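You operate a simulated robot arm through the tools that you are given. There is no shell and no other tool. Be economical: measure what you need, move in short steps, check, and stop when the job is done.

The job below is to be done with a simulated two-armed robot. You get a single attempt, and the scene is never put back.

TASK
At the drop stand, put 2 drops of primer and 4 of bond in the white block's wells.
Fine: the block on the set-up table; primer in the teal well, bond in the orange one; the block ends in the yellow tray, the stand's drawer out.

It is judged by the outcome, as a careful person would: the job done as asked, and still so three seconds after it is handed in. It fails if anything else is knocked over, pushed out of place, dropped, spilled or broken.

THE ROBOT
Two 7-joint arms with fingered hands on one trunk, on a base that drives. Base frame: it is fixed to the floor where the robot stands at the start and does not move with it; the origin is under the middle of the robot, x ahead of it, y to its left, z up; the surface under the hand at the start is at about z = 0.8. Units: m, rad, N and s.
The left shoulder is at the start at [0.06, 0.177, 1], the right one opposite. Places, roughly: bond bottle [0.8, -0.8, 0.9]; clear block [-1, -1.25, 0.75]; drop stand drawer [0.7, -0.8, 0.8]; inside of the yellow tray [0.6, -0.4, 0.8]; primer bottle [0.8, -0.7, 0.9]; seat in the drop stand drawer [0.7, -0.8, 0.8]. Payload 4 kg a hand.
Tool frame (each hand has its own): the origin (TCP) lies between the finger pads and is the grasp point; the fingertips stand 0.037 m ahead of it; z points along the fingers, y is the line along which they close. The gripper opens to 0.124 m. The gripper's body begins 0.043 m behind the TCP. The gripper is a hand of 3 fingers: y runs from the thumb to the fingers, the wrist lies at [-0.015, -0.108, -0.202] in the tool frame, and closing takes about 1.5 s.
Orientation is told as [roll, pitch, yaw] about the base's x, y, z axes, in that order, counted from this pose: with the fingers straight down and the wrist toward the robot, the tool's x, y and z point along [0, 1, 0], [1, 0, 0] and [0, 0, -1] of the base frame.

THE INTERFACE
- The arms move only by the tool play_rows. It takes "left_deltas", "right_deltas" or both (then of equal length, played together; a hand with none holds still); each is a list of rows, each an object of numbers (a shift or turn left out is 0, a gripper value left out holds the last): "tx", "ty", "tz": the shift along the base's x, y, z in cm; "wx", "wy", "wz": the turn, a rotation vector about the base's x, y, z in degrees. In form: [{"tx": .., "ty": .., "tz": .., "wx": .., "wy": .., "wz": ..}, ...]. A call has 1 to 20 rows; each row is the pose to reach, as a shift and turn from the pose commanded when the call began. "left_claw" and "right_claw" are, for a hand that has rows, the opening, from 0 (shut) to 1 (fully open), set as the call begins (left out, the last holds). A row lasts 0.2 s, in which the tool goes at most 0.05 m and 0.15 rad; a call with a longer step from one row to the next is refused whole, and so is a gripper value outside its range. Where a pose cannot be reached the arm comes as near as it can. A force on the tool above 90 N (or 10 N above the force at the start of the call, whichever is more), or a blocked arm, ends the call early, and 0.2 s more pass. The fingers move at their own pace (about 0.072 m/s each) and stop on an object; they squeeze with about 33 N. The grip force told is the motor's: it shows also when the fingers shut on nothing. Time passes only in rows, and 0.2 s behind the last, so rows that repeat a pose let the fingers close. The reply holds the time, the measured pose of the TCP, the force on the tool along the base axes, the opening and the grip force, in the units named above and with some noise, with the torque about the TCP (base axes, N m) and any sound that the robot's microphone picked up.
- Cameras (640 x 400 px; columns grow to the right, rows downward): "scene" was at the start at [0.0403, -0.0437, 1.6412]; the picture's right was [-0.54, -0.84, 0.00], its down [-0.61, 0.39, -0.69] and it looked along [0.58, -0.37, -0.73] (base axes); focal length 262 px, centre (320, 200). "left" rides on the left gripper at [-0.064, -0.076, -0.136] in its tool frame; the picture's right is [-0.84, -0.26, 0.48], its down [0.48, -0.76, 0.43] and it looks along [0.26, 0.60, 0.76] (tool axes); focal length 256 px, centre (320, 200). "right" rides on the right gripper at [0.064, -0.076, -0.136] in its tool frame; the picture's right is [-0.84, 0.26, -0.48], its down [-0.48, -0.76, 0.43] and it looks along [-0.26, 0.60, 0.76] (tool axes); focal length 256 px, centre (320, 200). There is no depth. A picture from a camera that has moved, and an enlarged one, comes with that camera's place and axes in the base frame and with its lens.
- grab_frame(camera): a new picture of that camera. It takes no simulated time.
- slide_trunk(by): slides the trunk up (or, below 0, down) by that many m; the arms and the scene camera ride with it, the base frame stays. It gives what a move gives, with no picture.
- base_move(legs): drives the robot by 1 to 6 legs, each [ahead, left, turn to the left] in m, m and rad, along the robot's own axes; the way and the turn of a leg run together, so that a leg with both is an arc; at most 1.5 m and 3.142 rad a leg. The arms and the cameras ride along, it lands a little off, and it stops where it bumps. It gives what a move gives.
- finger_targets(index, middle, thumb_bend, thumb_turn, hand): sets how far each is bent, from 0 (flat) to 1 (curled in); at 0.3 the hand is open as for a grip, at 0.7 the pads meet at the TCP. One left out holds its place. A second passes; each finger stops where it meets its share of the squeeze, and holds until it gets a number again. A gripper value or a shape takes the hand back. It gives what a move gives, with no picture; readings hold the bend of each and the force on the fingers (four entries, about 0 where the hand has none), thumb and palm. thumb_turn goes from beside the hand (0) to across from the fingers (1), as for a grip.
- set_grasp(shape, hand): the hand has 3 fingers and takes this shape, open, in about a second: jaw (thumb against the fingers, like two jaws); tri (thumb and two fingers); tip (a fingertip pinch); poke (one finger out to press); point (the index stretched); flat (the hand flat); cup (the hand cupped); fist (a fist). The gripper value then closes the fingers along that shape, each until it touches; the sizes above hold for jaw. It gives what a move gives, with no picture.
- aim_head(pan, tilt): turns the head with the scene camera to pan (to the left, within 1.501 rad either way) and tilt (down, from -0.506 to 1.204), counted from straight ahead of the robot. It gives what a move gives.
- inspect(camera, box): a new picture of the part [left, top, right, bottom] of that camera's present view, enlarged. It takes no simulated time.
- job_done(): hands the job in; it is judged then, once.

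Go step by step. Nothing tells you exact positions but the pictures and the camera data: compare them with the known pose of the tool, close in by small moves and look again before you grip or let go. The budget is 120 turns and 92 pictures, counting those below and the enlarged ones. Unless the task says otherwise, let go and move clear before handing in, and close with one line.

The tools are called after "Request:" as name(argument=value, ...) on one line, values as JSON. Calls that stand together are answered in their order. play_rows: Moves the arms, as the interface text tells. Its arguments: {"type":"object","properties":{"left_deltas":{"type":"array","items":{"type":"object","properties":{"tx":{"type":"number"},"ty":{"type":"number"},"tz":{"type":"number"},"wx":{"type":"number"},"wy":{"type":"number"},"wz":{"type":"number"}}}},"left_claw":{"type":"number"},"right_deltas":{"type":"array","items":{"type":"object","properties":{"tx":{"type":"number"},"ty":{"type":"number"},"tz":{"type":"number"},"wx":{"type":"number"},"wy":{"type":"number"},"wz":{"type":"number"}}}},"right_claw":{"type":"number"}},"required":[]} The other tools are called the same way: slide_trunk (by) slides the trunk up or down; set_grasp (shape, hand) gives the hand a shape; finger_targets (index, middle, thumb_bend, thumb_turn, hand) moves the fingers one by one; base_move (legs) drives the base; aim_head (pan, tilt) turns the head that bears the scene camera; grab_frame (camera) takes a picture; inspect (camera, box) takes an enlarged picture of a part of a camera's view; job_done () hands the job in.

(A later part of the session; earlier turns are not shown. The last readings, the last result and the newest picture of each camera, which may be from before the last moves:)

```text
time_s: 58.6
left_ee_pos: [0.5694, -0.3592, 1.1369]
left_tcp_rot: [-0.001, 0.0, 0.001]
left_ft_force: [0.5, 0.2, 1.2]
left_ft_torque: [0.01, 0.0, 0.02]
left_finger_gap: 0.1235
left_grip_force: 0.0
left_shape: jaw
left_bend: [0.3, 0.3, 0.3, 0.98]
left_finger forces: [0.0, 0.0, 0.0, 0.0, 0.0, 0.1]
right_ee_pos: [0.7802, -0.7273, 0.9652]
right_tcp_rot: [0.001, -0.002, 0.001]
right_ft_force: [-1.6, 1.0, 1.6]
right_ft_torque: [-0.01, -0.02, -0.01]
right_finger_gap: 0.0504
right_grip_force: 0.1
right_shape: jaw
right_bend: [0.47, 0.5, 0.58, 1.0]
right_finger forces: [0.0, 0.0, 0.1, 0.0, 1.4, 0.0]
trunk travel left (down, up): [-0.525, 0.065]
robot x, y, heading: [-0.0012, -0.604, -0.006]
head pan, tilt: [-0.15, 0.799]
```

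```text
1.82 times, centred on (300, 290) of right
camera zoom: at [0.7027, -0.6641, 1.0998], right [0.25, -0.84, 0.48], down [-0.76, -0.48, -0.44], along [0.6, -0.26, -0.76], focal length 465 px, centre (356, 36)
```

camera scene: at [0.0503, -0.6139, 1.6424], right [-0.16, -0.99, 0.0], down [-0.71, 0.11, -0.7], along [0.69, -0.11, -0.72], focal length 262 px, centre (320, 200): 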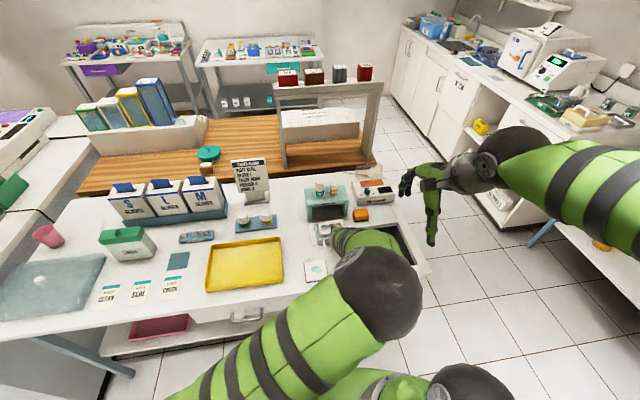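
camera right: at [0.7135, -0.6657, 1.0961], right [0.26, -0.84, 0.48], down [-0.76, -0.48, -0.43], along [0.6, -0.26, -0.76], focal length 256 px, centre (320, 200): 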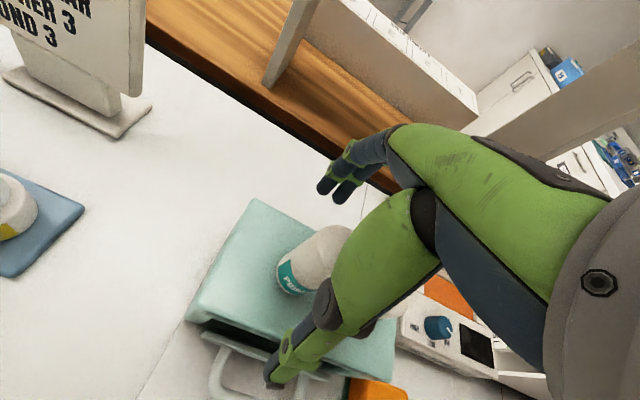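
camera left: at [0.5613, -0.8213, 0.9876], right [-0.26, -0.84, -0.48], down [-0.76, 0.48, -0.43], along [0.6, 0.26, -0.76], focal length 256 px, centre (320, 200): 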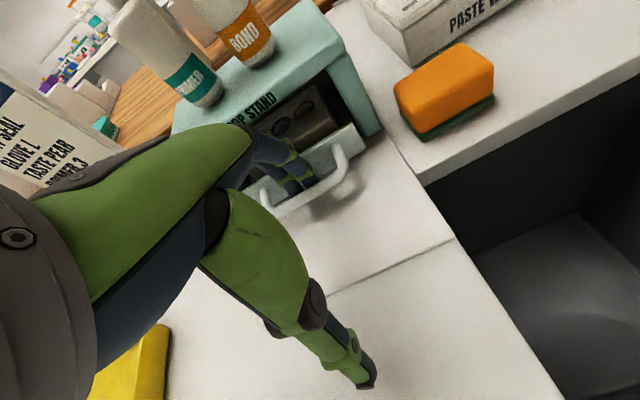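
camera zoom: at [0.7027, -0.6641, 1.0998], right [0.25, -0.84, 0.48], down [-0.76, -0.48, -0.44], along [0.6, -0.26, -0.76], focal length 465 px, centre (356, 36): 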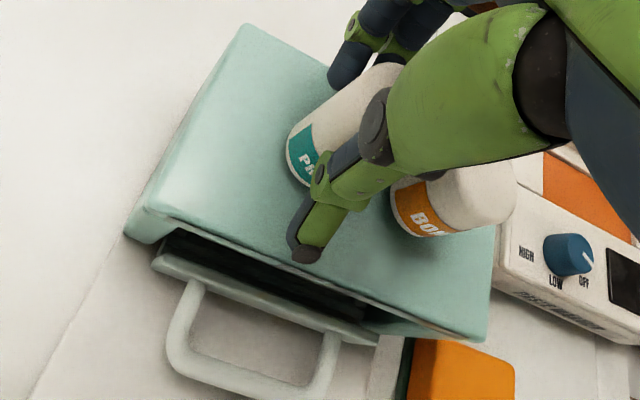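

Request:
play_rows(right_deltas=[{"tx": -0.7}, {"tx": -0.7}], right_claw=0.4)

Request:
play_rows(right_deltas=[{}, {}, {}], right_claw=0.28)

```text
time_s: 59.2
left_ee_pos: [0.5697, -0.3601, 1.1366]
left_tcp_rot: [0.0, -0.001, 0.001]
left_ft_force: [0.3, 0.1, 0.3]
left_ft_torque: [0.01, -0.04, -0.03]
left_finger_gap: 0.1235
left_grip_force: 0.0
left_shape: jaw
left_bend: [0.3, 0.3, 0.3, 0.98]
left_finger forces: [0.1, 0.0, 0.1, 0.0, 0.0, 0.0]
right_ee_pos: [0.7737, -0.7281, 0.9636]
right_tcp_rot: [0.0, 0.001, -0.001]
right_ft_force: [2.0, 0.1, 1.1]
right_ft_torque: [-0.02, -0.08, 0.03]
right_finger_gap: 0.0506
right_grip_force: 0.0
right_shape: jaw
right_bend: [0.46, 0.49, 0.59, 1.0]
right_finger forces: [0.9, 1.8, 0.0, 0.0, 0.0, 0.1]
trunk travel left (down, up): [-0.525, 0.065]
robot x, y, heading: [-0.0013, -0.6004, -0.004]
head pan, tilt: [-0.15, 0.799]
```

```text
time_s: 60.0
left_ee_pos: [0.5691, -0.3589, 1.1363]
left_tcp_rot: [-0.002, -0.002, 0.003]
left_ft_force: [-0.8, 0.5, 0.1]
left_ft_torque: [-0.02, -0.03, 0.0]
left_finger_gap: 0.1238
left_grip_force: 0.0
left_shape: jaw
left_bend: [0.3, 0.3, 0.3, 0.98]
left_finger forces: [0.0, 0.0, 0.0, 0.1, 0.0, 0.0]
right_ee_pos: [0.7739, -0.7278, 0.9622]
right_tcp_rot: [0.001, 0.0, 0.001]
right_ft_force: [0.6, 0.2, -0.2]
right_ft_torque: [0.05, -1.04, 0.08]
right_finger_gap: 0.037
right_grip_force: 33.1
right_shape: jaw
right_bend: [0.49, 0.5, 0.63, 1.0]
right_finger forces: [20.1, 15.7, 0.0, 0.0, 36.0, 0.0]
trunk travel left (down, up): [-0.525, 0.065]
robot x, y, heading: [-0.0036, -0.6004, -0.004]
head pan, tilt: [-0.15, 0.799]
```

The squeeze is centred at 33 N, but no sound was reported. I'll look for any sign of a drop in the teal well.

Request:
inspect(camera="scene", box=[300, 180, 364, 230])

Request:
inspect(camera="right", box=[180, 180, 420, 400])

```text
8.00 times, centred on (332, 205) of scene
camera zoom: at [0.0503, -0.6137, 1.6424], right [-0.16, -0.99, 0.0], down [-0.71, 0.11, -0.7], along [0.69, -0.11, -0.72], focal length 2096 px, centre (224, 160)
```

zoom: 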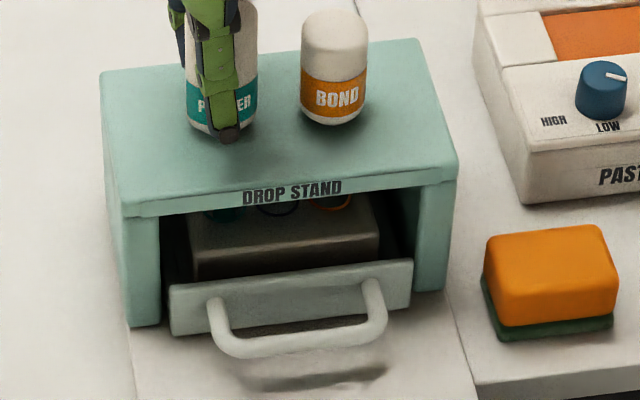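

```text
1.82 times, centred on (300, 290) of right
camera zoom: at [0.6958, -0.6634, 1.0986], right [0.26, -0.84, 0.48], down [-0.76, -0.48, -0.43], along [0.6, -0.26, -0.76], focal length 465 px, centre (356, 36)
```

zoom: 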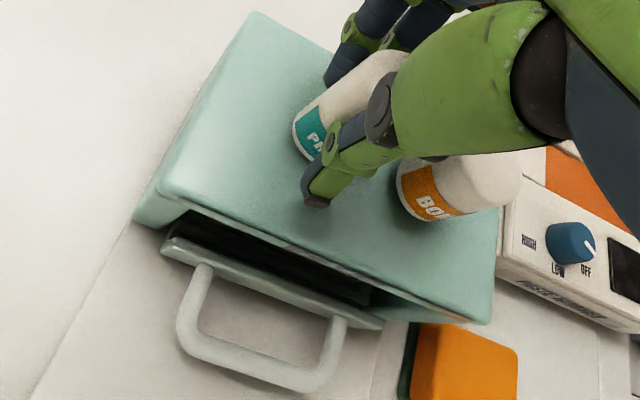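

The teal well may hold something, but the roof hides it. I'll relax the squeeze and bring the left hand's camera to a low viewpoint that sees under the roof.

Request:
play_rows(right_deltas=[{}, {}, {}, {}, {}, {}, {}, {}, {}, {}, {}, {}], right_claw=0.42, left_deltas=[{"ty": -4, "wz": -8}, {"ty": -8, "wz": -16}, {"ty": -12, "wz": -24, "tx": 1}, {"ty": -16, "wz": -32, "tx": 2}, {"ty": -20, "wz": -40, "tx": 4, "tz": -2}, {"ty": -23, "wz": -40, "tx": 6, "tz": -5}, {"ty": -25.7, "wz": -40, "tx": 7.5, "tz": -9}, {"ty": -25.7, "wz": -40, "tx": 7.5, "tz": -13}, {"ty": -25.7, "wz": -40, "tx": 7.5, "tz": -17}, {"ty": -25.7, "wz": -40, "tx": 7.5, "tz": -21}, {"ty": -25.7, "wz": -40, "tx": 7.5, "tz": -24.3}, {"ty": -25.7, "wz": -40, "tx": 7.5, "tz": -24.3}])

Request:
grab_frame(camera="left")

```text
refused: row 7 steps farther than a row can; nothing moved
```

```text
33 pictures are left
camera left: at [0.4932, -0.4234, 1.2719], right [-0.26, -0.84, -0.48], down [-0.76, 0.48, -0.43], along [0.6, 0.26, -0.76], focal length 256 px, centre (320, 200)
```

left: 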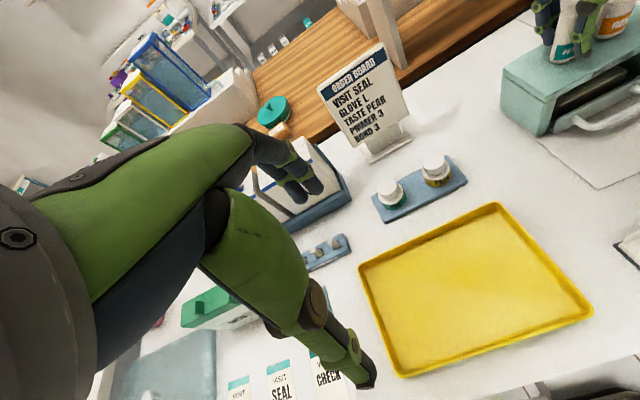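

One row was too long a step. I'll resend with smaller steps.

Request:
play_rows(right_deltas=[{}, {}, {}, {}, {}, {}, {}, {}, {}, {}, {}, {}, {}], right_claw=0.42, left_deltas=[{"ty": -4, "wz": -8}, {"ty": -8, "wz": -16}, {"ty": -12, "wz": -24, "tx": 1}, {"ty": -16, "wz": -32, "tx": 2}, {"ty": -20, "wz": -40, "tx": 4}, {"ty": -23, "wz": -40, "tx": 6, "tz": -2}, {"ty": -25.7, "wz": -40, "tx": 7.5, "tz": -5}, {"ty": -25.7, "wz": -40, "tx": 7.5, "tz": -9}, {"ty": -25.7, "wz": -40, "tx": 7.5, "tz": -13}, {"ty": -25.7, "wz": -40, "tx": 7.5, "tz": -17}, {"ty": -25.7, "wz": -40, "tx": 7.5, "tz": -21}, {"ty": -25.7, "wz": -40, "tx": 7.5, "tz": -24.3}, {"ty": -25.7, "wz": -40, "tx": 7.5, "tz": -24.3}])

Request:
grab_frame(camera="left")

```text
time_s: 62.8
left_ee_pos: [0.6426, -0.6155, 0.8878]
left_tcp_rot: [0.0, -0.001, -0.698]
left_ft_force: [-0.2, 0.2, 0.6]
left_ft_torque: [0.02, -0.04, -0.03]
left_finger_gap: 0.1239
left_grip_force: 0.1
left_shape: jaw
left_bend: [0.3, 0.3, 0.3, 0.98]
left_finger forces: [0.0, 0.0, 0.1, 0.1, 0.0, 0.0]
right_ee_pos: [0.7732, -0.7268, 0.9633]
right_tcp_rot: [0.002, -0.001, 0.002]
right_ft_force: [1.3, 1.6, 0.1]
right_ft_torque: [0.03, -0.02, 0.02]
right_finger_gap: 0.0523
right_grip_force: 0.1
right_shape: jaw
right_bend: [0.45, 0.48, 0.58, 1.0]
right_finger forces: [0.4, 0.9, 0.1, 0.0, 0.0, 0.0]
trunk travel left (down, up): [-0.525, 0.065]
robot x, y, heading: [-0.0016, -0.6024, -0.002]
head pan, tilt: [-0.15, 0.799]
```

```text
32 pictures are left
camera left: at [0.5433, -0.6158, 1.0242], right [-0.73, -0.48, -0.48], down [-0.27, 0.86, -0.43], along [0.62, -0.19, -0.76], focal length 256 px, centre (320, 200)
```

left: 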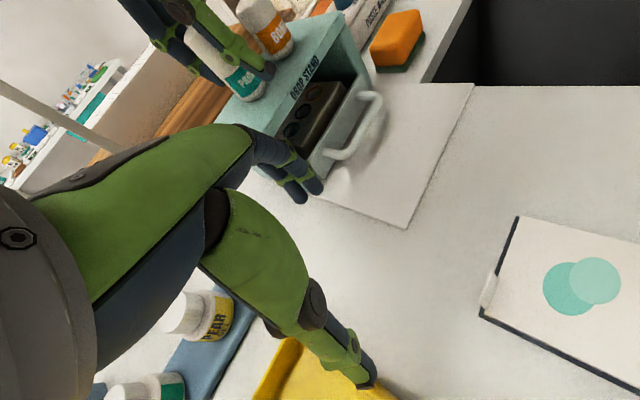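

Request:
inspect(camera="left", box=[240, 50, 400, 190])

```text
2.86 times, centred on (320, 120) of left
camera zoom: at [0.5433, -0.6158, 1.0242], right [-0.73, -0.48, -0.48], down [-0.27, 0.86, -0.43], along [0.62, -0.19, -0.76], focal length 731 px, centre (320, 429)
```

zoom: 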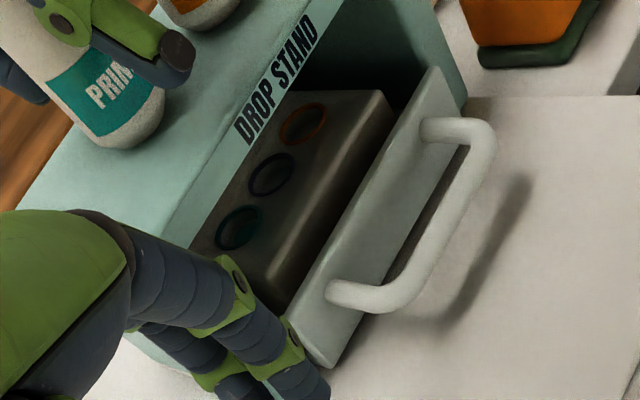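

All three wells are in view from here. I'll zoom in on the teal well.

Request:
inspect(camera="left", box=[286, 80, 326, 115])

```text
11.43 times, centred on (306, 98) of left
camera zoom: at [0.5433, -0.6158, 1.0242], right [-0.73, -0.48, -0.48], down [-0.27, 0.86, -0.43], along [0.62, -0.19, -0.76], focal length 2926 px, centre (480, 1371)
```

zoom: 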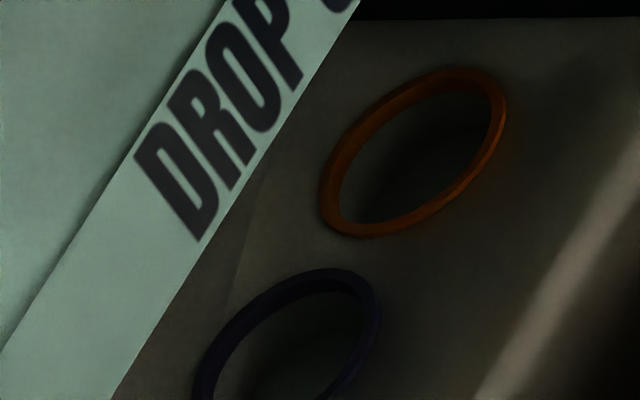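

Request:
inspect(camera="left", box=[302, 98, 350, 140])

```text
9.52 times, centred on (326, 119) of left
camera zoom: at [0.5433, -0.6158, 1.0242], right [-0.73, -0.48, -0.48], down [-0.27, 0.86, -0.43], along [0.62, -0.19, -0.76], focal length 2438 px, centre (263, 971)
```

zoom: 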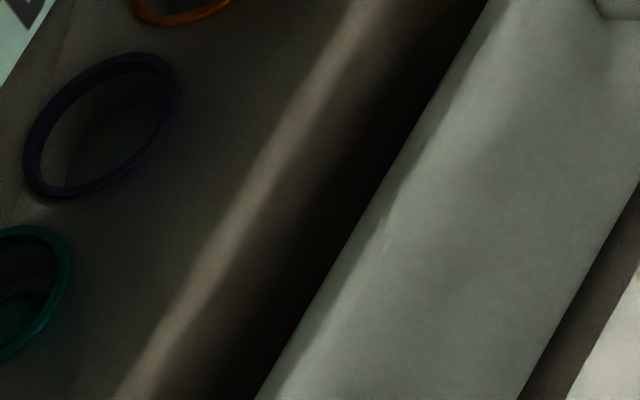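

Request:
inspect(camera="left", box=[284, 80, 332, 140])

```text
6.67 times, centred on (308, 110) of left
camera zoom: at [0.5433, -0.6158, 1.0242], right [-0.73, -0.48, -0.48], down [-0.27, 0.86, -0.43], along [0.62, -0.19, -0.76], focal length 1707 px, centre (400, 800)
```

zoom: 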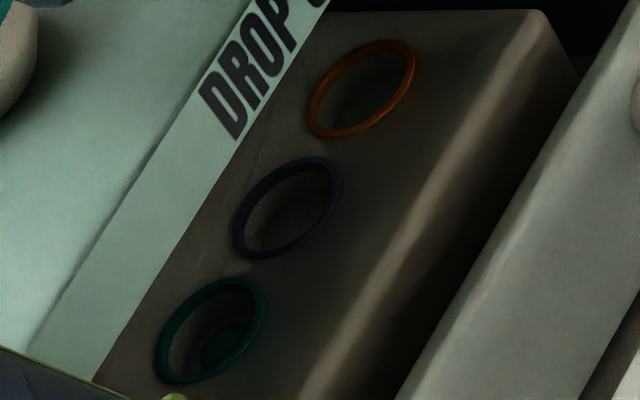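

There's a clear teal disc in the teal well, so squeezing dispenses. I'm not sure whether my first one-sided touch also gave a drop. I'll give the bond one clean squeeze to compare disc sizes.

Request:
play_rows(right_deltas=[{}, {}, {}, {"tz": 3}, {"tz": 7}, {"tz": 9}, {"tz": 9, "ty": -3}, {"tz": 9, "ty": -5.8}, {"tz": 5, "ty": -5.8}, {"tz": 1, "ty": -5.8}, {"tz": 0, "ty": -5.8}, {"tz": 0, "ty": -5.8}], right_claw=1)

Request:
play_rows(right_deltas=[{}, {}, {}, {}, {}], right_claw=0.42)

Request:
grab_frame(camera="left")

```text
time_s: 65.4
left_ee_pos: [0.6425, -0.6147, 0.8886]
left_tcp_rot: [0.001, 0.0, -0.695]
left_ft_force: [0.6, -0.4, 0.0]
left_ft_torque: [-0.01, -0.01, 0.02]
left_finger_gap: 0.1239
left_grip_force: 0.0
left_shape: jaw
left_bend: [0.3, 0.3, 0.3, 0.98]
left_finger forces: [0.0, 0.1, 0.0, 0.0, 0.0, 0.1]
right_ee_pos: [0.7723, -0.7865, 0.9639]
right_tcp_rot: [-0.001, -0.001, 0.0]
right_ft_force: [-0.4, -0.8, 0.3]
right_ft_torque: [0.02, -0.04, -0.01]
right_finger_gap: 0.1236
right_grip_force: 0.1
right_shape: jaw
right_bend: [0.3, 0.3, 0.3, 0.98]
right_finger forces: [0.1, 0.0, 0.0, 0.0, 0.0, 0.0]
trunk travel left (down, up): [-0.525, 0.065]
robot x, y, heading: [-0.0024, -0.6024, -0.004]
head pan, tilt: [-0.15, 0.799]
```

```text
time_s: 66.6
left_ee_pos: [0.6414, -0.6155, 0.8872]
left_tcp_rot: [0.001, 0.0, -0.696]
left_ft_force: [-0.7, 0.0, -0.4]
left_ft_torque: [-0.05, 0.0, 0.02]
left_finger_gap: 0.1239
left_grip_force: 0.0
left_shape: jaw
left_bend: [0.3, 0.3, 0.3, 0.98]
left_finger forces: [0.0, 0.1, 0.1, 0.0, 0.0, 0.0]
right_ee_pos: [0.7735, -0.7878, 0.9641]
right_tcp_rot: [0.001, 0.001, 0.0]
right_ft_force: [2.2, -0.4, 0.1]
right_ft_torque: [0.01, -0.07, -0.01]
right_finger_gap: 0.0531
right_grip_force: 0.1
right_shape: jaw
right_bend: [0.45, 0.49, 0.58, 1.0]
right_finger forces: [1.3, 0.3, 0.0, 0.0, 0.0, 0.1]
trunk travel left (down, up): [-0.525, 0.065]
robot x, y, heading: [-0.002, -0.6009, -0.006]
head pan, tilt: [-0.15, 0.799]
```

```text
27 pictures are left
camera left: at [0.5434, -0.6158, 1.0245], right [-0.73, -0.48, -0.48], down [-0.27, 0.86, -0.43], along [0.62, -0.19, -0.76], focal length 256 px, centre (320, 200)
```

left: 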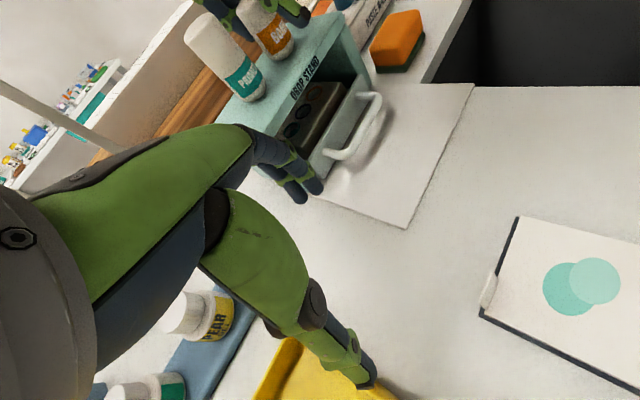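

The hand is centred on the bond bottle. One squeeze, relax, then compare.

Request:
play_rows(right_deltas=[{}, {}, {}], right_claw=0.28)

Request:
play_rows(right_deltas=[{}, {}, {}], right_claw=0.42)

Request:
inspect(camera="left", box=[284, 80, 332, 140])

```text
time_s: 67.4
left_ee_pos: [0.6422, -0.6158, 0.889]
left_tcp_rot: [0.002, 0.0, -0.697]
left_ft_force: [-0.2, -0.4, -0.1]
left_ft_torque: [0.01, -0.04, -0.02]
left_finger_gap: 0.1237
left_grip_force: 0.0
left_shape: jaw
left_bend: [0.3, 0.3, 0.3, 0.98]
left_finger forces: [0.0, 0.0, 0.0, 0.1, 0.1, 0.1]
right_ee_pos: [0.7724, -0.7879, 0.9635]
right_tcp_rot: [0.0, 0.002, -0.001]
right_ft_force: [0.7, -0.3, -0.4]
right_ft_torque: [0.01, -0.96, 0.02]
right_finger_gap: 0.0377
right_grip_force: 32.8
right_shape: jaw
right_bend: [0.47, 0.51, 0.63, 1.0]
right_finger forces: [22.5, 13.2, 0.1, 0.0, 35.5, 0.0]
trunk travel left (down, up): [-0.525, 0.065]
robot x, y, heading: [-0.0003, -0.6013, -0.005]
head pan, tilt: [-0.15, 0.799]
```

```text
time_s: 68.2
left_ee_pos: [0.6415, -0.6152, 0.8892]
left_tcp_rot: [-0.001, -0.002, -0.698]
left_ft_force: [-0.1, 0.2, 0.5]
left_ft_torque: [-0.01, 0.0, -0.01]
left_finger_gap: 0.1239
left_grip_force: 0.0
left_shape: jaw
left_bend: [0.3, 0.3, 0.3, 0.98]
left_finger forces: [0.0, 0.0, 0.0, 0.1, 0.1, 0.0]
right_ee_pos: [0.7736, -0.788, 0.9638]
right_tcp_rot: [0.0, 0.0, 0.001]
right_ft_force: [0.9, 0.9, -0.1]
right_ft_torque: [-0.02, -0.06, -0.01]
right_finger_gap: 0.0526
right_grip_force: 0.0
right_shape: jaw
right_bend: [0.45, 0.49, 0.58, 1.0]
right_finger forces: [1.3, 0.7, 0.0, 0.1, 0.0, 0.1]
trunk travel left (down, up): [-0.525, 0.065]
robot x, y, heading: [0.001, -0.602, -0.004]
head pan, tilt: [-0.15, 0.799]
```

```text
6.67 times, centred on (308, 110) of left
camera zoom: at [0.5434, -0.6158, 1.0245], right [-0.73, -0.48, -0.48], down [-0.27, 0.86, -0.43], along [0.62, -0.19, -0.76], focal length 1707 px, centre (400, 800)
```

zoom: 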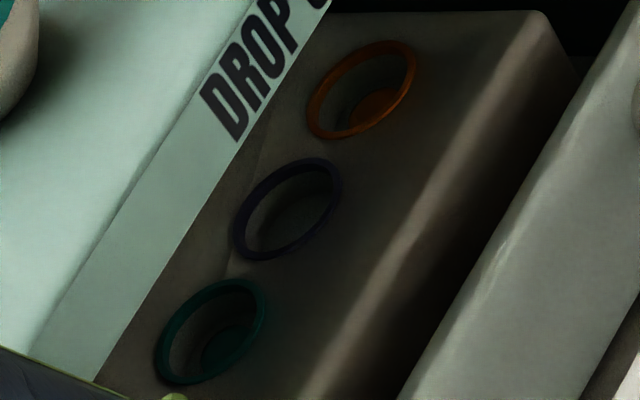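

An orange disc appeared. I'll compare the two discs up close.

Request:
inspect(camera="left", box=[296, 80, 320, 110])

Request:
inspect(camera="left", box=[288, 112, 312, 142])

```text
13.33 times, centred on (308, 95) of left
camera zoom: at [0.5434, -0.6158, 1.0245], right [-0.73, -0.48, -0.48], down [-0.27, 0.86, -0.43], along [0.62, -0.19, -0.76], focal length 3413 px, centre (480, 1600)
```

zoom: 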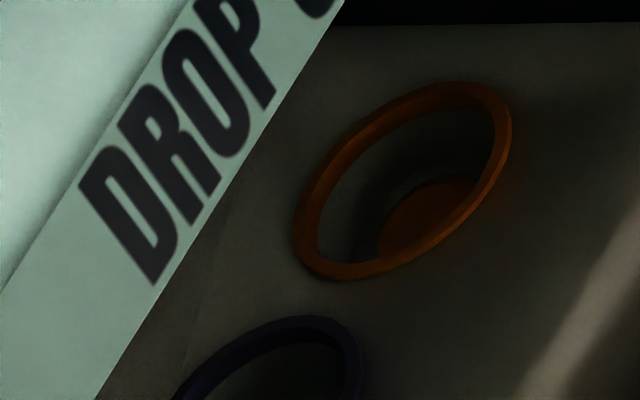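

```text
13.33 times, centred on (300, 127) of left
camera zoom: at [0.5434, -0.6158, 1.0245], right [-0.73, -0.48, -0.48], down [-0.27, 0.86, -0.43], along [0.62, -0.19, -0.76], focal length 3413 px, centre (587, 1173)
```

zoom: 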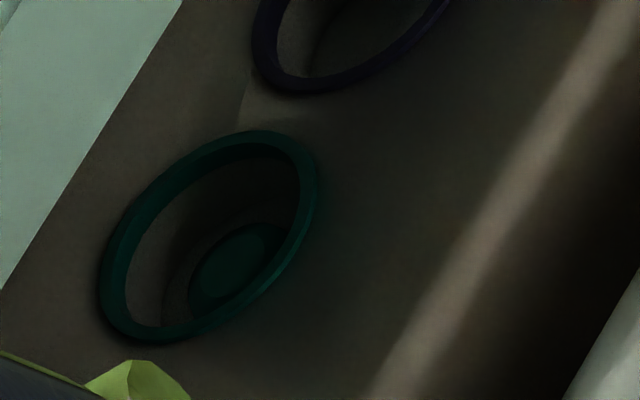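

The teal shows a disc within a disc, while the orange shows a single disc. I'll squeeze the bond a second time and see what two drops look like.

Request:
play_rows(right_deltas=[{}, {}, {}], right_claw=0.28)

Request:
play_rows(right_deltas=[{}, {}, {}], right_claw=0.42)

Request:
inspect(camera="left", box=[296, 80, 320, 110])

```text
time_s: 69.0
left_ee_pos: [0.6427, -0.6163, 0.8889]
left_tcp_rot: [0.0, 0.0, -0.695]
left_ft_force: [0.8, 0.2, -0.2]
left_ft_torque: [-0.02, -0.01, 0.0]
left_finger_gap: 0.1238
left_grip_force: 0.0
left_shape: jaw
left_bend: [0.3, 0.3, 0.3, 0.98]
left_finger forces: [0.1, 0.0, 0.1, 0.0, 0.0, 0.0]
right_ee_pos: [0.7723, -0.7875, 0.9643]
right_tcp_rot: [0.0, -0.001, 0.001]
right_ft_force: [0.5, -0.2, -0.8]
right_ft_torque: [-0.03, -0.98, -0.01]
right_finger_gap: 0.0375
right_grip_force: 32.8
right_shape: jaw
right_bend: [0.47, 0.51, 0.63, 1.0]
right_finger forces: [22.2, 13.8, 0.0, 0.0, 35.4, 0.0]
trunk travel left (down, up): [-0.525, 0.065]
robot x, y, heading: [-0.002, -0.601, -0.002]
head pan, tilt: [-0.15, 0.799]
```

```text
time_s: 69.8
left_ee_pos: [0.6431, -0.6165, 0.8885]
left_tcp_rot: [0.0, 0.003, -0.696]
left_ft_force: [0.5, 0.5, -0.2]
left_ft_torque: [0.02, 0.0, 0.01]
left_finger_gap: 0.1238
left_grip_force: 0.1
left_shape: jaw
left_bend: [0.3, 0.3, 0.3, 0.98]
left_finger forces: [0.0, 0.1, 0.0, 0.0, 0.1, 0.0]
right_ee_pos: [0.7732, -0.7863, 0.9637]
right_tcp_rot: [-0.001, 0.0, -0.001]
right_ft_force: [1.2, 0.4, 0.3]
right_ft_torque: [-0.01, -0.03, -0.03]
right_finger_gap: 0.0526
right_grip_force: 0.1
right_shape: jaw
right_bend: [0.45, 0.49, 0.58, 1.0]
right_finger forces: [1.3, 0.8, 0.0, 0.0, 0.1, 0.0]
trunk travel left (down, up): [-0.525, 0.065]
robot x, y, heading: [-0.0033, -0.604, -0.006]
head pan, tilt: [-0.15, 0.799]
```

```text
13.33 times, centred on (308, 95) of left
camera zoom: at [0.5434, -0.6158, 1.0245], right [-0.73, -0.48, -0.48], down [-0.27, 0.86, -0.43], along [0.62, -0.19, -0.76], focal length 3413 px, centre (480, 1600)
```

zoom: 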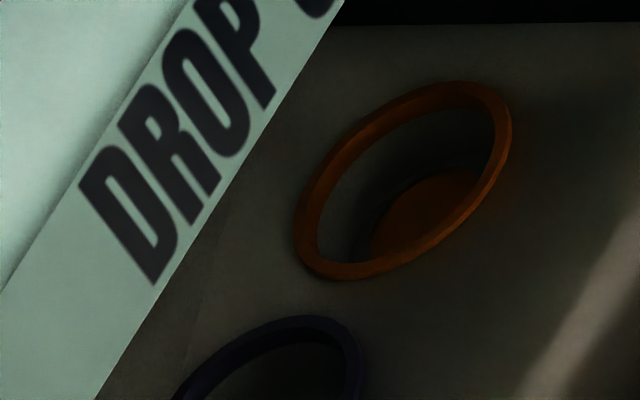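

The orange disc grew with the second squeeze, so each squeeze gives one drop. The teal disc is no larger than one orange drop. Now the third and fourth bond drops, checking each.

Request:
play_rows(right_deltas=[{}, {}, {}], right_claw=0.28)

Request:
play_rows(right_deltas=[{}, {}, {}], right_claw=0.42)

Request:
inspect(camera="left", box=[296, 80, 320, 110])

Request:
play_rows(right_deltas=[{}, {}, {}], right_claw=0.28)

Request:
play_rows(right_deltas=[{}, {}, {}], right_claw=0.42)

Request:
inspect(camera="left", box=[296, 80, 320, 110])

```text
time_s: 70.6
left_ee_pos: [0.6416, -0.6169, 0.8886]
left_tcp_rot: [0.0, 0.0, -0.696]
left_ft_force: [-0.1, -0.5, 0.1]
left_ft_torque: [-0.01, 0.01, -0.03]
left_finger_gap: 0.1239
left_grip_force: 0.0
left_shape: jaw
left_bend: [0.3, 0.3, 0.3, 0.98]
left_finger forces: [0.0, 0.1, 0.1, 0.0, 0.0, 0.0]
right_ee_pos: [0.7732, -0.7875, 0.9641]
right_tcp_rot: [0.0, -0.001, 0.0]
right_ft_force: [-0.2, 0.3, -1.4]
right_ft_torque: [-0.02, -0.98, 0.01]
right_finger_gap: 0.0377
right_grip_force: 33.0
right_shape: jaw
right_bend: [0.47, 0.51, 0.63, 1.0]
right_finger forces: [22.2, 13.8, 0.0, 0.0, 35.5, 0.0]
trunk travel left (down, up): [-0.525, 0.065]
robot x, y, heading: [-0.0009, -0.5992, -0.005]
head pan, tilt: [-0.15, 0.799]
```

```text
time_s: 71.4
left_ee_pos: [0.6426, -0.6162, 0.8898]
left_tcp_rot: [0.0, -0.001, -0.697]
left_ft_force: [0.1, 0.3, 0.9]
left_ft_torque: [0.03, 0.0, -0.02]
left_finger_gap: 0.1236
left_grip_force: 0.1
left_shape: jaw
left_bend: [0.3, 0.3, 0.3, 0.98]
left_finger forces: [0.0, 0.0, 0.1, 0.0, 0.1, 0.0]
right_ee_pos: [0.7717, -0.7867, 0.9638]
right_tcp_rot: [0.0, -0.001, -0.001]
right_ft_force: [1.3, 0.5, -0.3]
right_ft_torque: [-0.01, -0.09, 0.04]
right_finger_gap: 0.0524
right_grip_force: 0.0
right_shape: jaw
right_bend: [0.45, 0.49, 0.58, 1.0]
right_finger forces: [1.3, 0.7, 0.1, 0.0, 0.0, 0.0]
trunk travel left (down, up): [-0.525, 0.065]
robot x, y, heading: [-0.0049, -0.6025, -0.003]
head pan, tilt: [-0.15, 0.799]
```

```text
13.33 times, centred on (308, 95) of left
camera zoom: at [0.5434, -0.6158, 1.0245], right [-0.73, -0.48, -0.48], down [-0.27, 0.86, -0.43], along [0.62, -0.19, -0.76], focal length 3413 px, centre (480, 1600)
```

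zoom: 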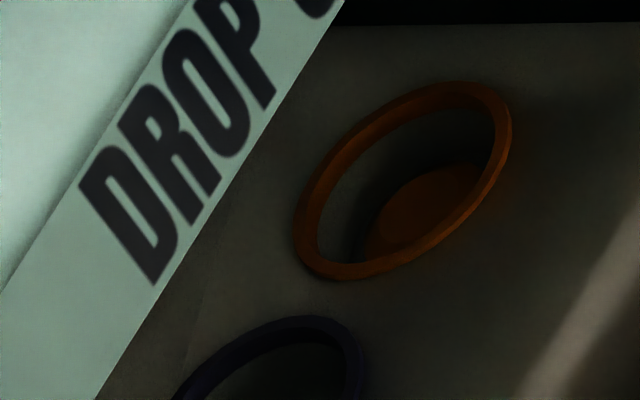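

```text
time_s: 72.2
left_ee_pos: [0.6426, -0.6157, 0.8886]
left_tcp_rot: [-0.001, -0.001, -0.697]
left_ft_force: [0.7, 1.0, -0.2]
left_ft_torque: [0.05, 0.0, 0.01]
left_finger_gap: 0.124
left_grip_force: 0.1
left_shape: jaw
left_bend: [0.3, 0.3, 0.3, 0.98]
left_finger forces: [0.0, 0.0, 0.0, 0.1, 0.1, 0.1]
right_ee_pos: [0.7733, -0.7876, 0.9639]
right_tcp_rot: [0.002, 0.0, 0.0]
right_ft_force: [0.3, 0.7, -1.2]
right_ft_torque: [-0.02, -0.93, 0.03]
right_finger_gap: 0.0375
right_grip_force: 32.8
right_shape: jaw
right_bend: [0.47, 0.51, 0.63, 1.0]
right_finger forces: [22.0, 13.8, 0.0, 0.1, 35.5, 0.1]
trunk travel left (down, up): [-0.525, 0.065]
robot x, y, heading: [-0.0028, -0.6026, -0.01]
head pan, tilt: [-0.15, 0.799]
```

```text
time_s: 73.0
left_ee_pos: [0.6423, -0.6156, 0.8888]
left_tcp_rot: [0.002, 0.001, -0.696]
left_ft_force: [-0.4, -0.6, 0.7]
left_ft_torque: [0.0, 0.01, -0.02]
left_finger_gap: 0.124
left_grip_force: 0.0
left_shape: jaw
left_bend: [0.3, 0.3, 0.3, 0.98]
left_finger forces: [0.0, 0.1, 0.1, 0.1, 0.0, 0.1]
right_ee_pos: [0.7732, -0.7858, 0.964]
right_tcp_rot: [0.0, -0.001, 0.0]
right_ft_force: [1.5, -0.1, -1.1]
right_ft_torque: [0.02, -0.03, -0.01]
right_finger_gap: 0.0523
right_grip_force: 0.0
right_shape: jaw
right_bend: [0.45, 0.49, 0.58, 1.0]
right_finger forces: [1.2, 0.6, 0.0, 0.1, 0.0, 0.0]
trunk travel left (down, up): [-0.525, 0.065]
robot x, y, heading: [-0.004, -0.6015, -0.01]
head pan, tilt: [-0.15, 0.799]
```

```text
13.33 times, centred on (308, 95) of left
camera zoom: at [0.5434, -0.6158, 1.0245], right [-0.73, -0.48, -0.48], down [-0.27, 0.86, -0.43], along [0.62, -0.19, -0.76], focal length 3413 px, centre (480, 1600)
```

zoom: 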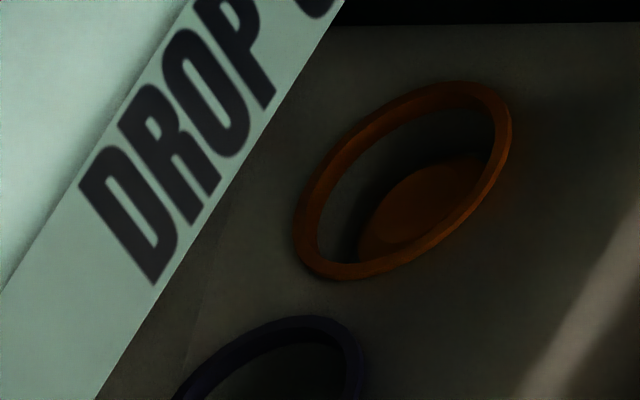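

The bond is at four drops, with a steady growth each time. The teal matches the one-drop geometry, so I'll move back to the primer for its second drop.

Request:
play_rows(right_deltas=[{}, {}, {}, {"tz": 3}, {"tz": 7}, {"tz": 9}, {"tz": 9, "ty": 3}, {"tz": 9, "ty": 5.8}, {"tz": 5, "ty": 5.8}, {"tz": 1, "ty": 5.8}, {"tz": 0, "ty": 5.8}, {"tz": 0, "ty": 5.8}], right_claw=1)

Request:
play_rows(right_deltas=[{}, {}, {}, {}, {}], right_claw=0.42)

Request:
inspect(camera="left", box=[288, 112, 312, 142])

```text
time_s: 75.6
left_ee_pos: [0.6415, -0.6155, 0.8886]
left_tcp_rot: [0.0, 0.0, -0.697]
left_ft_force: [0.1, 0.8, -0.4]
left_ft_torque: [-0.01, 0.01, -0.02]
left_finger_gap: 0.1239
left_grip_force: 0.1
left_shape: jaw
left_bend: [0.3, 0.3, 0.3, 0.98]
left_finger forces: [0.0, 0.0, 0.1, 0.0, 0.1, 0.0]
right_ee_pos: [0.7746, -0.7281, 0.9629]
right_tcp_rot: [0.001, 0.001, 0.001]
right_ft_force: [0.5, 0.5, -0.4]
right_ft_torque: [0.01, -0.02, -0.01]
right_finger_gap: 0.1235
right_grip_force: 0.1
right_shape: jaw
right_bend: [0.3, 0.3, 0.3, 0.98]
right_finger forces: [0.0, 0.0, 0.0, 0.0, 0.1, 0.1]
trunk travel left (down, up): [-0.525, 0.065]
robot x, y, heading: [-0.0, -0.5968, -0.007]
head pan, tilt: [-0.15, 0.799]
```

```text
time_s: 76.8
left_ee_pos: [0.6417, -0.6163, 0.8893]
left_tcp_rot: [0.0, 0.001, -0.696]
left_ft_force: [0.3, 0.1, 0.3]
left_ft_torque: [-0.02, 0.03, -0.01]
left_finger_gap: 0.1237
left_grip_force: 0.1
left_shape: jaw
left_bend: [0.3, 0.3, 0.3, 0.98]
left_finger forces: [0.1, 0.0, 0.0, 0.0, 0.0, 0.0]
right_ee_pos: [0.7738, -0.7273, 0.9632]
right_tcp_rot: [0.0, -0.001, -0.001]
right_ft_force: [-0.3, 0.2, 0.3]
right_ft_torque: [0.0, -0.01, -0.02]
right_finger_gap: 0.0527
right_grip_force: 0.0
right_shape: jaw
right_bend: [0.46, 0.49, 0.58, 1.0]
right_finger forces: [0.0, 0.6, 0.0, 0.1, 0.1, 0.0]
trunk travel left (down, up): [-0.525, 0.065]
robot x, y, heading: [0.0032, -0.5993, -0.007]
head pan, tilt: [-0.15, 0.799]
```

```text
13.33 times, centred on (300, 127) of left
camera zoom: at [0.5434, -0.6158, 1.0245], right [-0.73, -0.48, -0.48], down [-0.27, 0.86, -0.43], along [0.62, -0.19, -0.76], focal length 3413 px, centre (587, 1173)
```

zoom: 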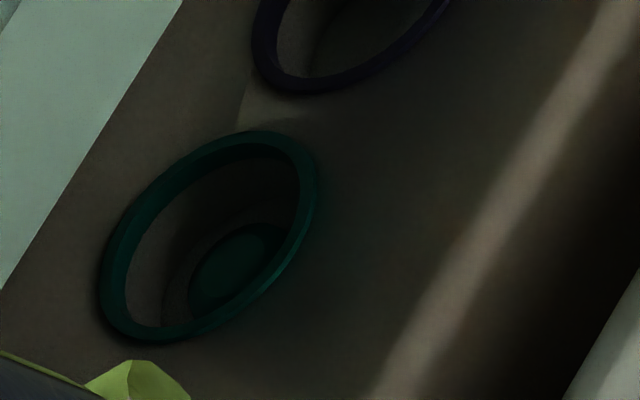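

The teal is unchanged and consistent with one drop. I'll squeeze the primer once more.

Request:
play_rows(right_deltas=[{}, {}, {}], right_claw=0.28)

Request:
play_rows(right_deltas=[{}, {}, {}], right_claw=0.42)

Request:
inspect(camera="left", box=[288, 112, 312, 142])

```text
time_s: 77.6
left_ee_pos: [0.6425, -0.6152, 0.8886]
left_tcp_rot: [0.001, 0.0, -0.697]
left_ft_force: [-0.2, 0.4, 1.0]
left_ft_torque: [0.01, 0.0, 0.01]
left_finger_gap: 0.1239
left_grip_force: 0.2
left_shape: jaw
left_bend: [0.3, 0.3, 0.3, 0.98]
left_finger forces: [0.1, 0.0, 0.0, 0.0, 0.0, 0.1]
right_ee_pos: [0.7739, -0.7265, 0.9629]
right_tcp_rot: [0.001, -0.001, 0.002]
right_ft_force: [0.9, 0.7, 0.8]
right_ft_torque: [0.02, -1.12, 0.08]
right_finger_gap: 0.0368
right_grip_force: 33.0
right_shape: jaw
right_bend: [0.5, 0.51, 0.62, 1.0]
right_finger forces: [20.1, 16.3, 0.1, 0.0, 36.2, 0.0]
trunk travel left (down, up): [-0.525, 0.065]
robot x, y, heading: [0.0008, -0.6004, -0.003]
head pan, tilt: [-0.15, 0.799]
```

```text
time_s: 78.4
left_ee_pos: [0.6419, -0.6152, 0.8891]
left_tcp_rot: [0.001, 0.001, -0.697]
left_ft_force: [-0.1, -0.6, 0.7]
left_ft_torque: [0.02, 0.06, 0.01]
left_finger_gap: 0.1233
left_grip_force: 0.1
left_shape: jaw
left_bend: [0.3, 0.3, 0.3, 0.98]
left_finger forces: [0.0, 0.0, 0.0, 0.1, 0.0, 0.0]
right_ee_pos: [0.7737, -0.7266, 0.9624]
right_tcp_rot: [0.0, 0.002, -0.001]
right_ft_force: [0.1, -0.6, -0.7]
right_ft_torque: [0.0, -0.03, 0.01]
right_finger_gap: 0.0523
right_grip_force: 0.0
right_shape: jaw
right_bend: [0.46, 0.49, 0.58, 1.0]
right_finger forces: [0.0, 0.8, 0.0, 0.1, 0.1, 0.0]
trunk travel left (down, up): [-0.525, 0.065]
robot x, y, heading: [0.0001, -0.6011, -0.007]
head pan, tilt: [-0.15, 0.799]
```

```text
13.33 times, centred on (300, 127) of left
camera zoom: at [0.5433, -0.6158, 1.0245], right [-0.73, -0.48, -0.48], down [-0.27, 0.86, -0.43], along [0.62, -0.19, -0.76], focal length 3413 px, centre (587, 1173)
```

zoom: 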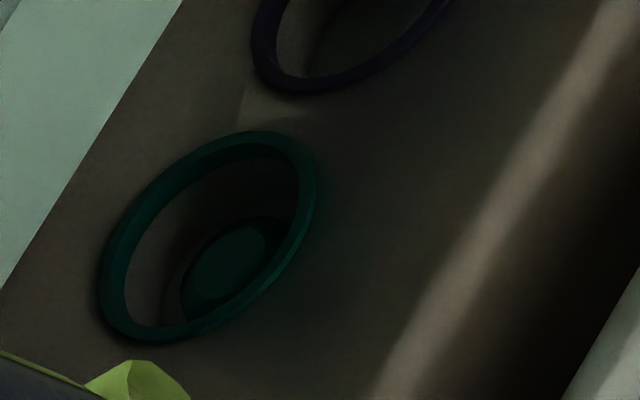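

It grew by the same step, so the teal now holds two drops. I'll withdraw the right hand fully.

Request:
play_rows(right_deltas=[{}, {}, {}, {"tz": 3}, {"tz": 7}, {"tz": 11}, {"tz": 15}, {"tz": 18, "tx": -3}, {"tz": 20, "tx": -7}, {"tz": 22, "tx": -11, "ty": -2}, {"tz": 24, "tx": -15, "ty": -4}, {"tz": 25, "tx": -19, "ty": -6}, {"tz": 26, "tx": -23, "ty": -9}, {"tz": 27, "tx": -27, "ty": -12}, {"tz": 28, "tx": -31, "ty": -14}, {"tz": 28, "tx": -35, "ty": -15}, {"tz": 28, "tx": -39, "ty": -15}, {"tz": 28, "tx": -39, "ty": -15}], right_claw=1)

Request:
play_rows(left_deltas=[{"tz": 3}, {"tz": 7, "tx": -2}, {"tz": 10, "tx": -4, "wz": 8}, {"tz": 10, "tx": -4, "wz": 16, "ty": -3}, {"tz": 10, "tx": -4, "wz": 24, "ty": -6}, {"tz": 10, "tx": -4, "wz": 32, "ty": -9}, {"tz": 10, "tx": -4, "wz": 40, "ty": -12}, {"tz": 10, "tx": -3, "wz": 40, "ty": -14.4}, {"tz": 9, "tx": 0.4, "wz": 40, "ty": -14.4}, {"tz": 6, "tx": 0.4, "wz": 40, "ty": -14.4}, {"tz": 3, "tx": 0.4, "wz": 40, "ty": -14.4}, {"tz": 1, "tx": 0.4, "wz": 40, "ty": -14.4}, {"tz": 1, "tx": 0.4, "wz": 40, "ty": -14.4}])

Request:
inspect(camera="left", box=[230, 90, 390, 240])

```text
refused: row 13 steps farther than a row can; nothing moved
```

```text
time_s: 81.2
left_ee_pos: [0.6461, -0.7606, 0.9006]
left_tcp_rot: [-0.001, 0.001, 0.0]
left_ft_force: [0.4, -0.5, -0.1]
left_ft_torque: [0.0, -0.01, 0.02]
left_finger_gap: 0.1239
left_grip_force: 0.1
left_shape: jaw
left_bend: [0.3, 0.3, 0.3, 0.98]
left_finger forces: [0.1, 0.0, 0.0, 0.0, 0.0, 0.0]
right_ee_pos: [0.7733, -0.7256, 0.9623]
right_tcp_rot: [0.0, 0.003, 0.0]
right_ft_force: [0.3, -0.5, 0.0]
right_ft_torque: [0.02, -0.06, 0.02]
right_finger_gap: 0.0526
right_grip_force: 0.0
right_shape: jaw
right_bend: [0.46, 0.48, 0.58, 1.0]
right_finger forces: [0.0, 0.6, 0.0, 0.0, 0.0, 0.1]
trunk travel left (down, up): [-0.525, 0.065]
robot x, y, heading: [-0.0031, -0.6017, -0.007]
head pan, tilt: [-0.15, 0.799]
```

```text
2.67 times, centred on (310, 165) of left
camera zoom: at [0.5698, -0.8242, 1.0365], right [-0.26, -0.84, -0.48], down [-0.76, 0.48, -0.43], along [0.6, 0.26, -0.76], focal length 683 px, centre (347, 293)
```

zoom: 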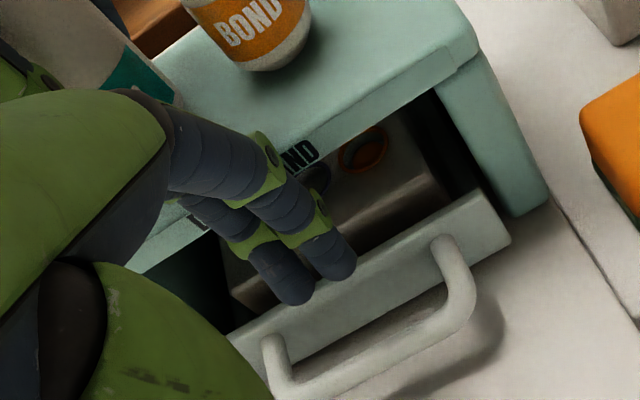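

The right-hand move was refused, so both hands are now near the stand, though nothing is touching. I'll look at the whole scene before moving.

Request:
grab_frame(camera="scene")

```text
17 pictures are left
camera scene: at [0.0507, -0.614, 1.6424], right [-0.16, -0.99, 0.0], down [-0.71, 0.11, -0.7], along [0.69, -0.11, -0.72], focal length 262 px, centre (320, 200)
```

scene: 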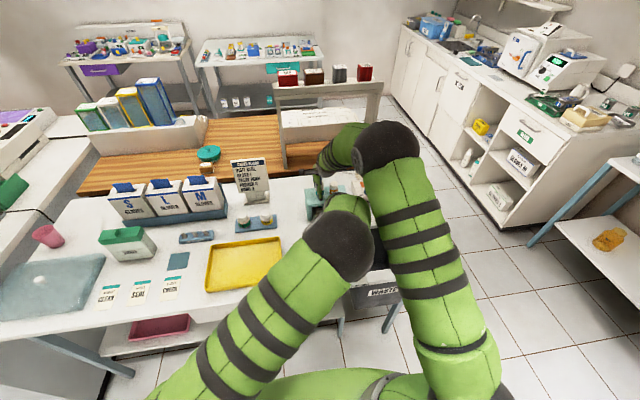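

The arms run side by side with the right one higher. I'll open the right hand, lift it straight up, then move it right and back.

Request:
play_rows(right_deltas=[{}, {}, {}, {}, {"tz": 3}, {"tz": 7}, {"tz": 11}, {"tz": 15}, {"tz": 18, "ty": -2}, {"tz": 20, "ty": -5}, {"tz": 22, "ty": -9}, {"tz": 23, "ty": -13}, {"tz": 24, "tx": -3, "ty": -16}, {"tz": 25, "tx": -7, "ty": -17}, {"tz": 26, "tx": -11, "ty": -18}, {"tz": 26, "tx": -15, "ty": -19}, {"tz": 26, "tx": -19, "ty": -20}, {"tz": 26, "tx": -23, "ty": -20}, {"tz": 26, "tx": -27, "ty": -20}, {"tz": 26, "tx": -27, "ty": -20}], right_claw=1)

Request:
inspect(camera="left", box=[180, 20, 400, 230])

```text
time_s: 85.4
left_ee_pos: [0.6456, -0.7602, 0.9016]
left_tcp_rot: [-0.001, 0.0, 0.002]
left_ft_force: [0.2, -0.2, -0.5]
left_ft_torque: [-0.02, -0.01, -0.03]
left_finger_gap: 0.1239
left_grip_force: 0.0
left_shape: jaw
left_bend: [0.3, 0.3, 0.3, 0.98]
left_finger forces: [0.0, 0.0, 0.2, 0.0, 0.0, 0.0]
right_ee_pos: [0.5042, -0.9309, 1.2259]
right_tcp_rot: [0.001, -0.001, -0.001]
right_ft_force: [-0.4, -0.1, 0.8]
right_ft_torque: [0.0, -0.01, 0.03]
right_finger_gap: 0.1235
right_grip_force: 0.0
right_shape: jaw
right_bend: [0.3, 0.3, 0.3, 0.98]
right_finger forces: [0.0, 0.0, 0.0, 0.0, 0.0, 0.1]
trunk travel left (down, up): [-0.525, 0.065]
robot x, y, heading: [-0.0026, -0.6017, -0.006]
head pan, tilt: [-0.15, 0.799]
```

```text
1.90 times, centred on (290, 125) of left
camera zoom: at [0.5702, -0.8236, 1.0368], right [-0.26, -0.84, -0.48], down [-0.76, 0.48, -0.43], along [0.6, 0.26, -0.76], focal length 488 px, centre (377, 343)
```

zoom: 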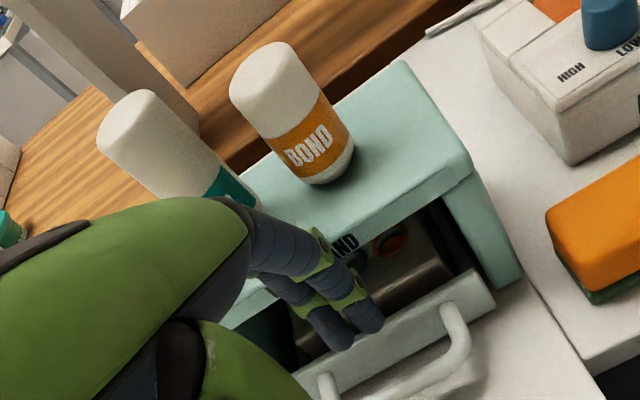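

Both bottles stand undisturbed. I'll lower the left fingers into the handle loop.

Request:
play_rows(left_deltas=[{"tx": 0.55, "tz": -1}, {"tx": 0.55, "tz": -2.5}, {"tx": 0.55, "tz": -3.4}, {"tx": 0.55, "tz": -3.4}])

Request:
inspect(camera="left", box=[230, 90, 390, 240])

```text
time_s: 86.4
left_ee_pos: [0.6493, -0.7606, 0.8686]
left_tcp_rot: [0.001, 0.0, 0.001]
left_ft_force: [-1.2, 0.6, 0.1]
left_ft_torque: [0.03, 0.01, -0.01]
left_finger_gap: 0.1237
left_grip_force: 0.2
left_shape: jaw
left_bend: [0.3, 0.3, 0.3, 0.98]
left_finger forces: [0.1, 0.1, 0.0, 0.1, 0.0, 0.0]
right_ee_pos: [0.5032, -0.9325, 1.2265]
right_tcp_rot: [-0.001, 0.001, 0.0]
right_ft_force: [-0.2, -0.3, -0.2]
right_ft_torque: [0.0, -0.02, 0.02]
right_finger_gap: 0.1237
right_grip_force: 0.1
right_shape: jaw
right_bend: [0.3, 0.3, 0.3, 0.98]
right_finger forces: [0.0, 0.0, 0.0, 0.0, 0.0, 0.0]
trunk travel left (down, up): [-0.525, 0.065]
robot x, y, heading: [-0.0039, -0.6005, -0.006]
head pan, tilt: [-0.15, 0.799]
```

```text
2.67 times, centred on (310, 165) of left
camera zoom: at [0.5746, -0.8239, 1.0033], right [-0.26, -0.84, -0.48], down [-0.76, 0.48, -0.43], along [0.6, 0.26, -0.76], focal length 683 px, centre (347, 293)
```

zoom: 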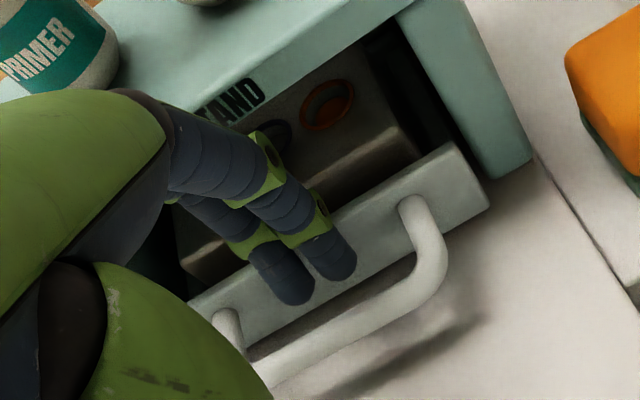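

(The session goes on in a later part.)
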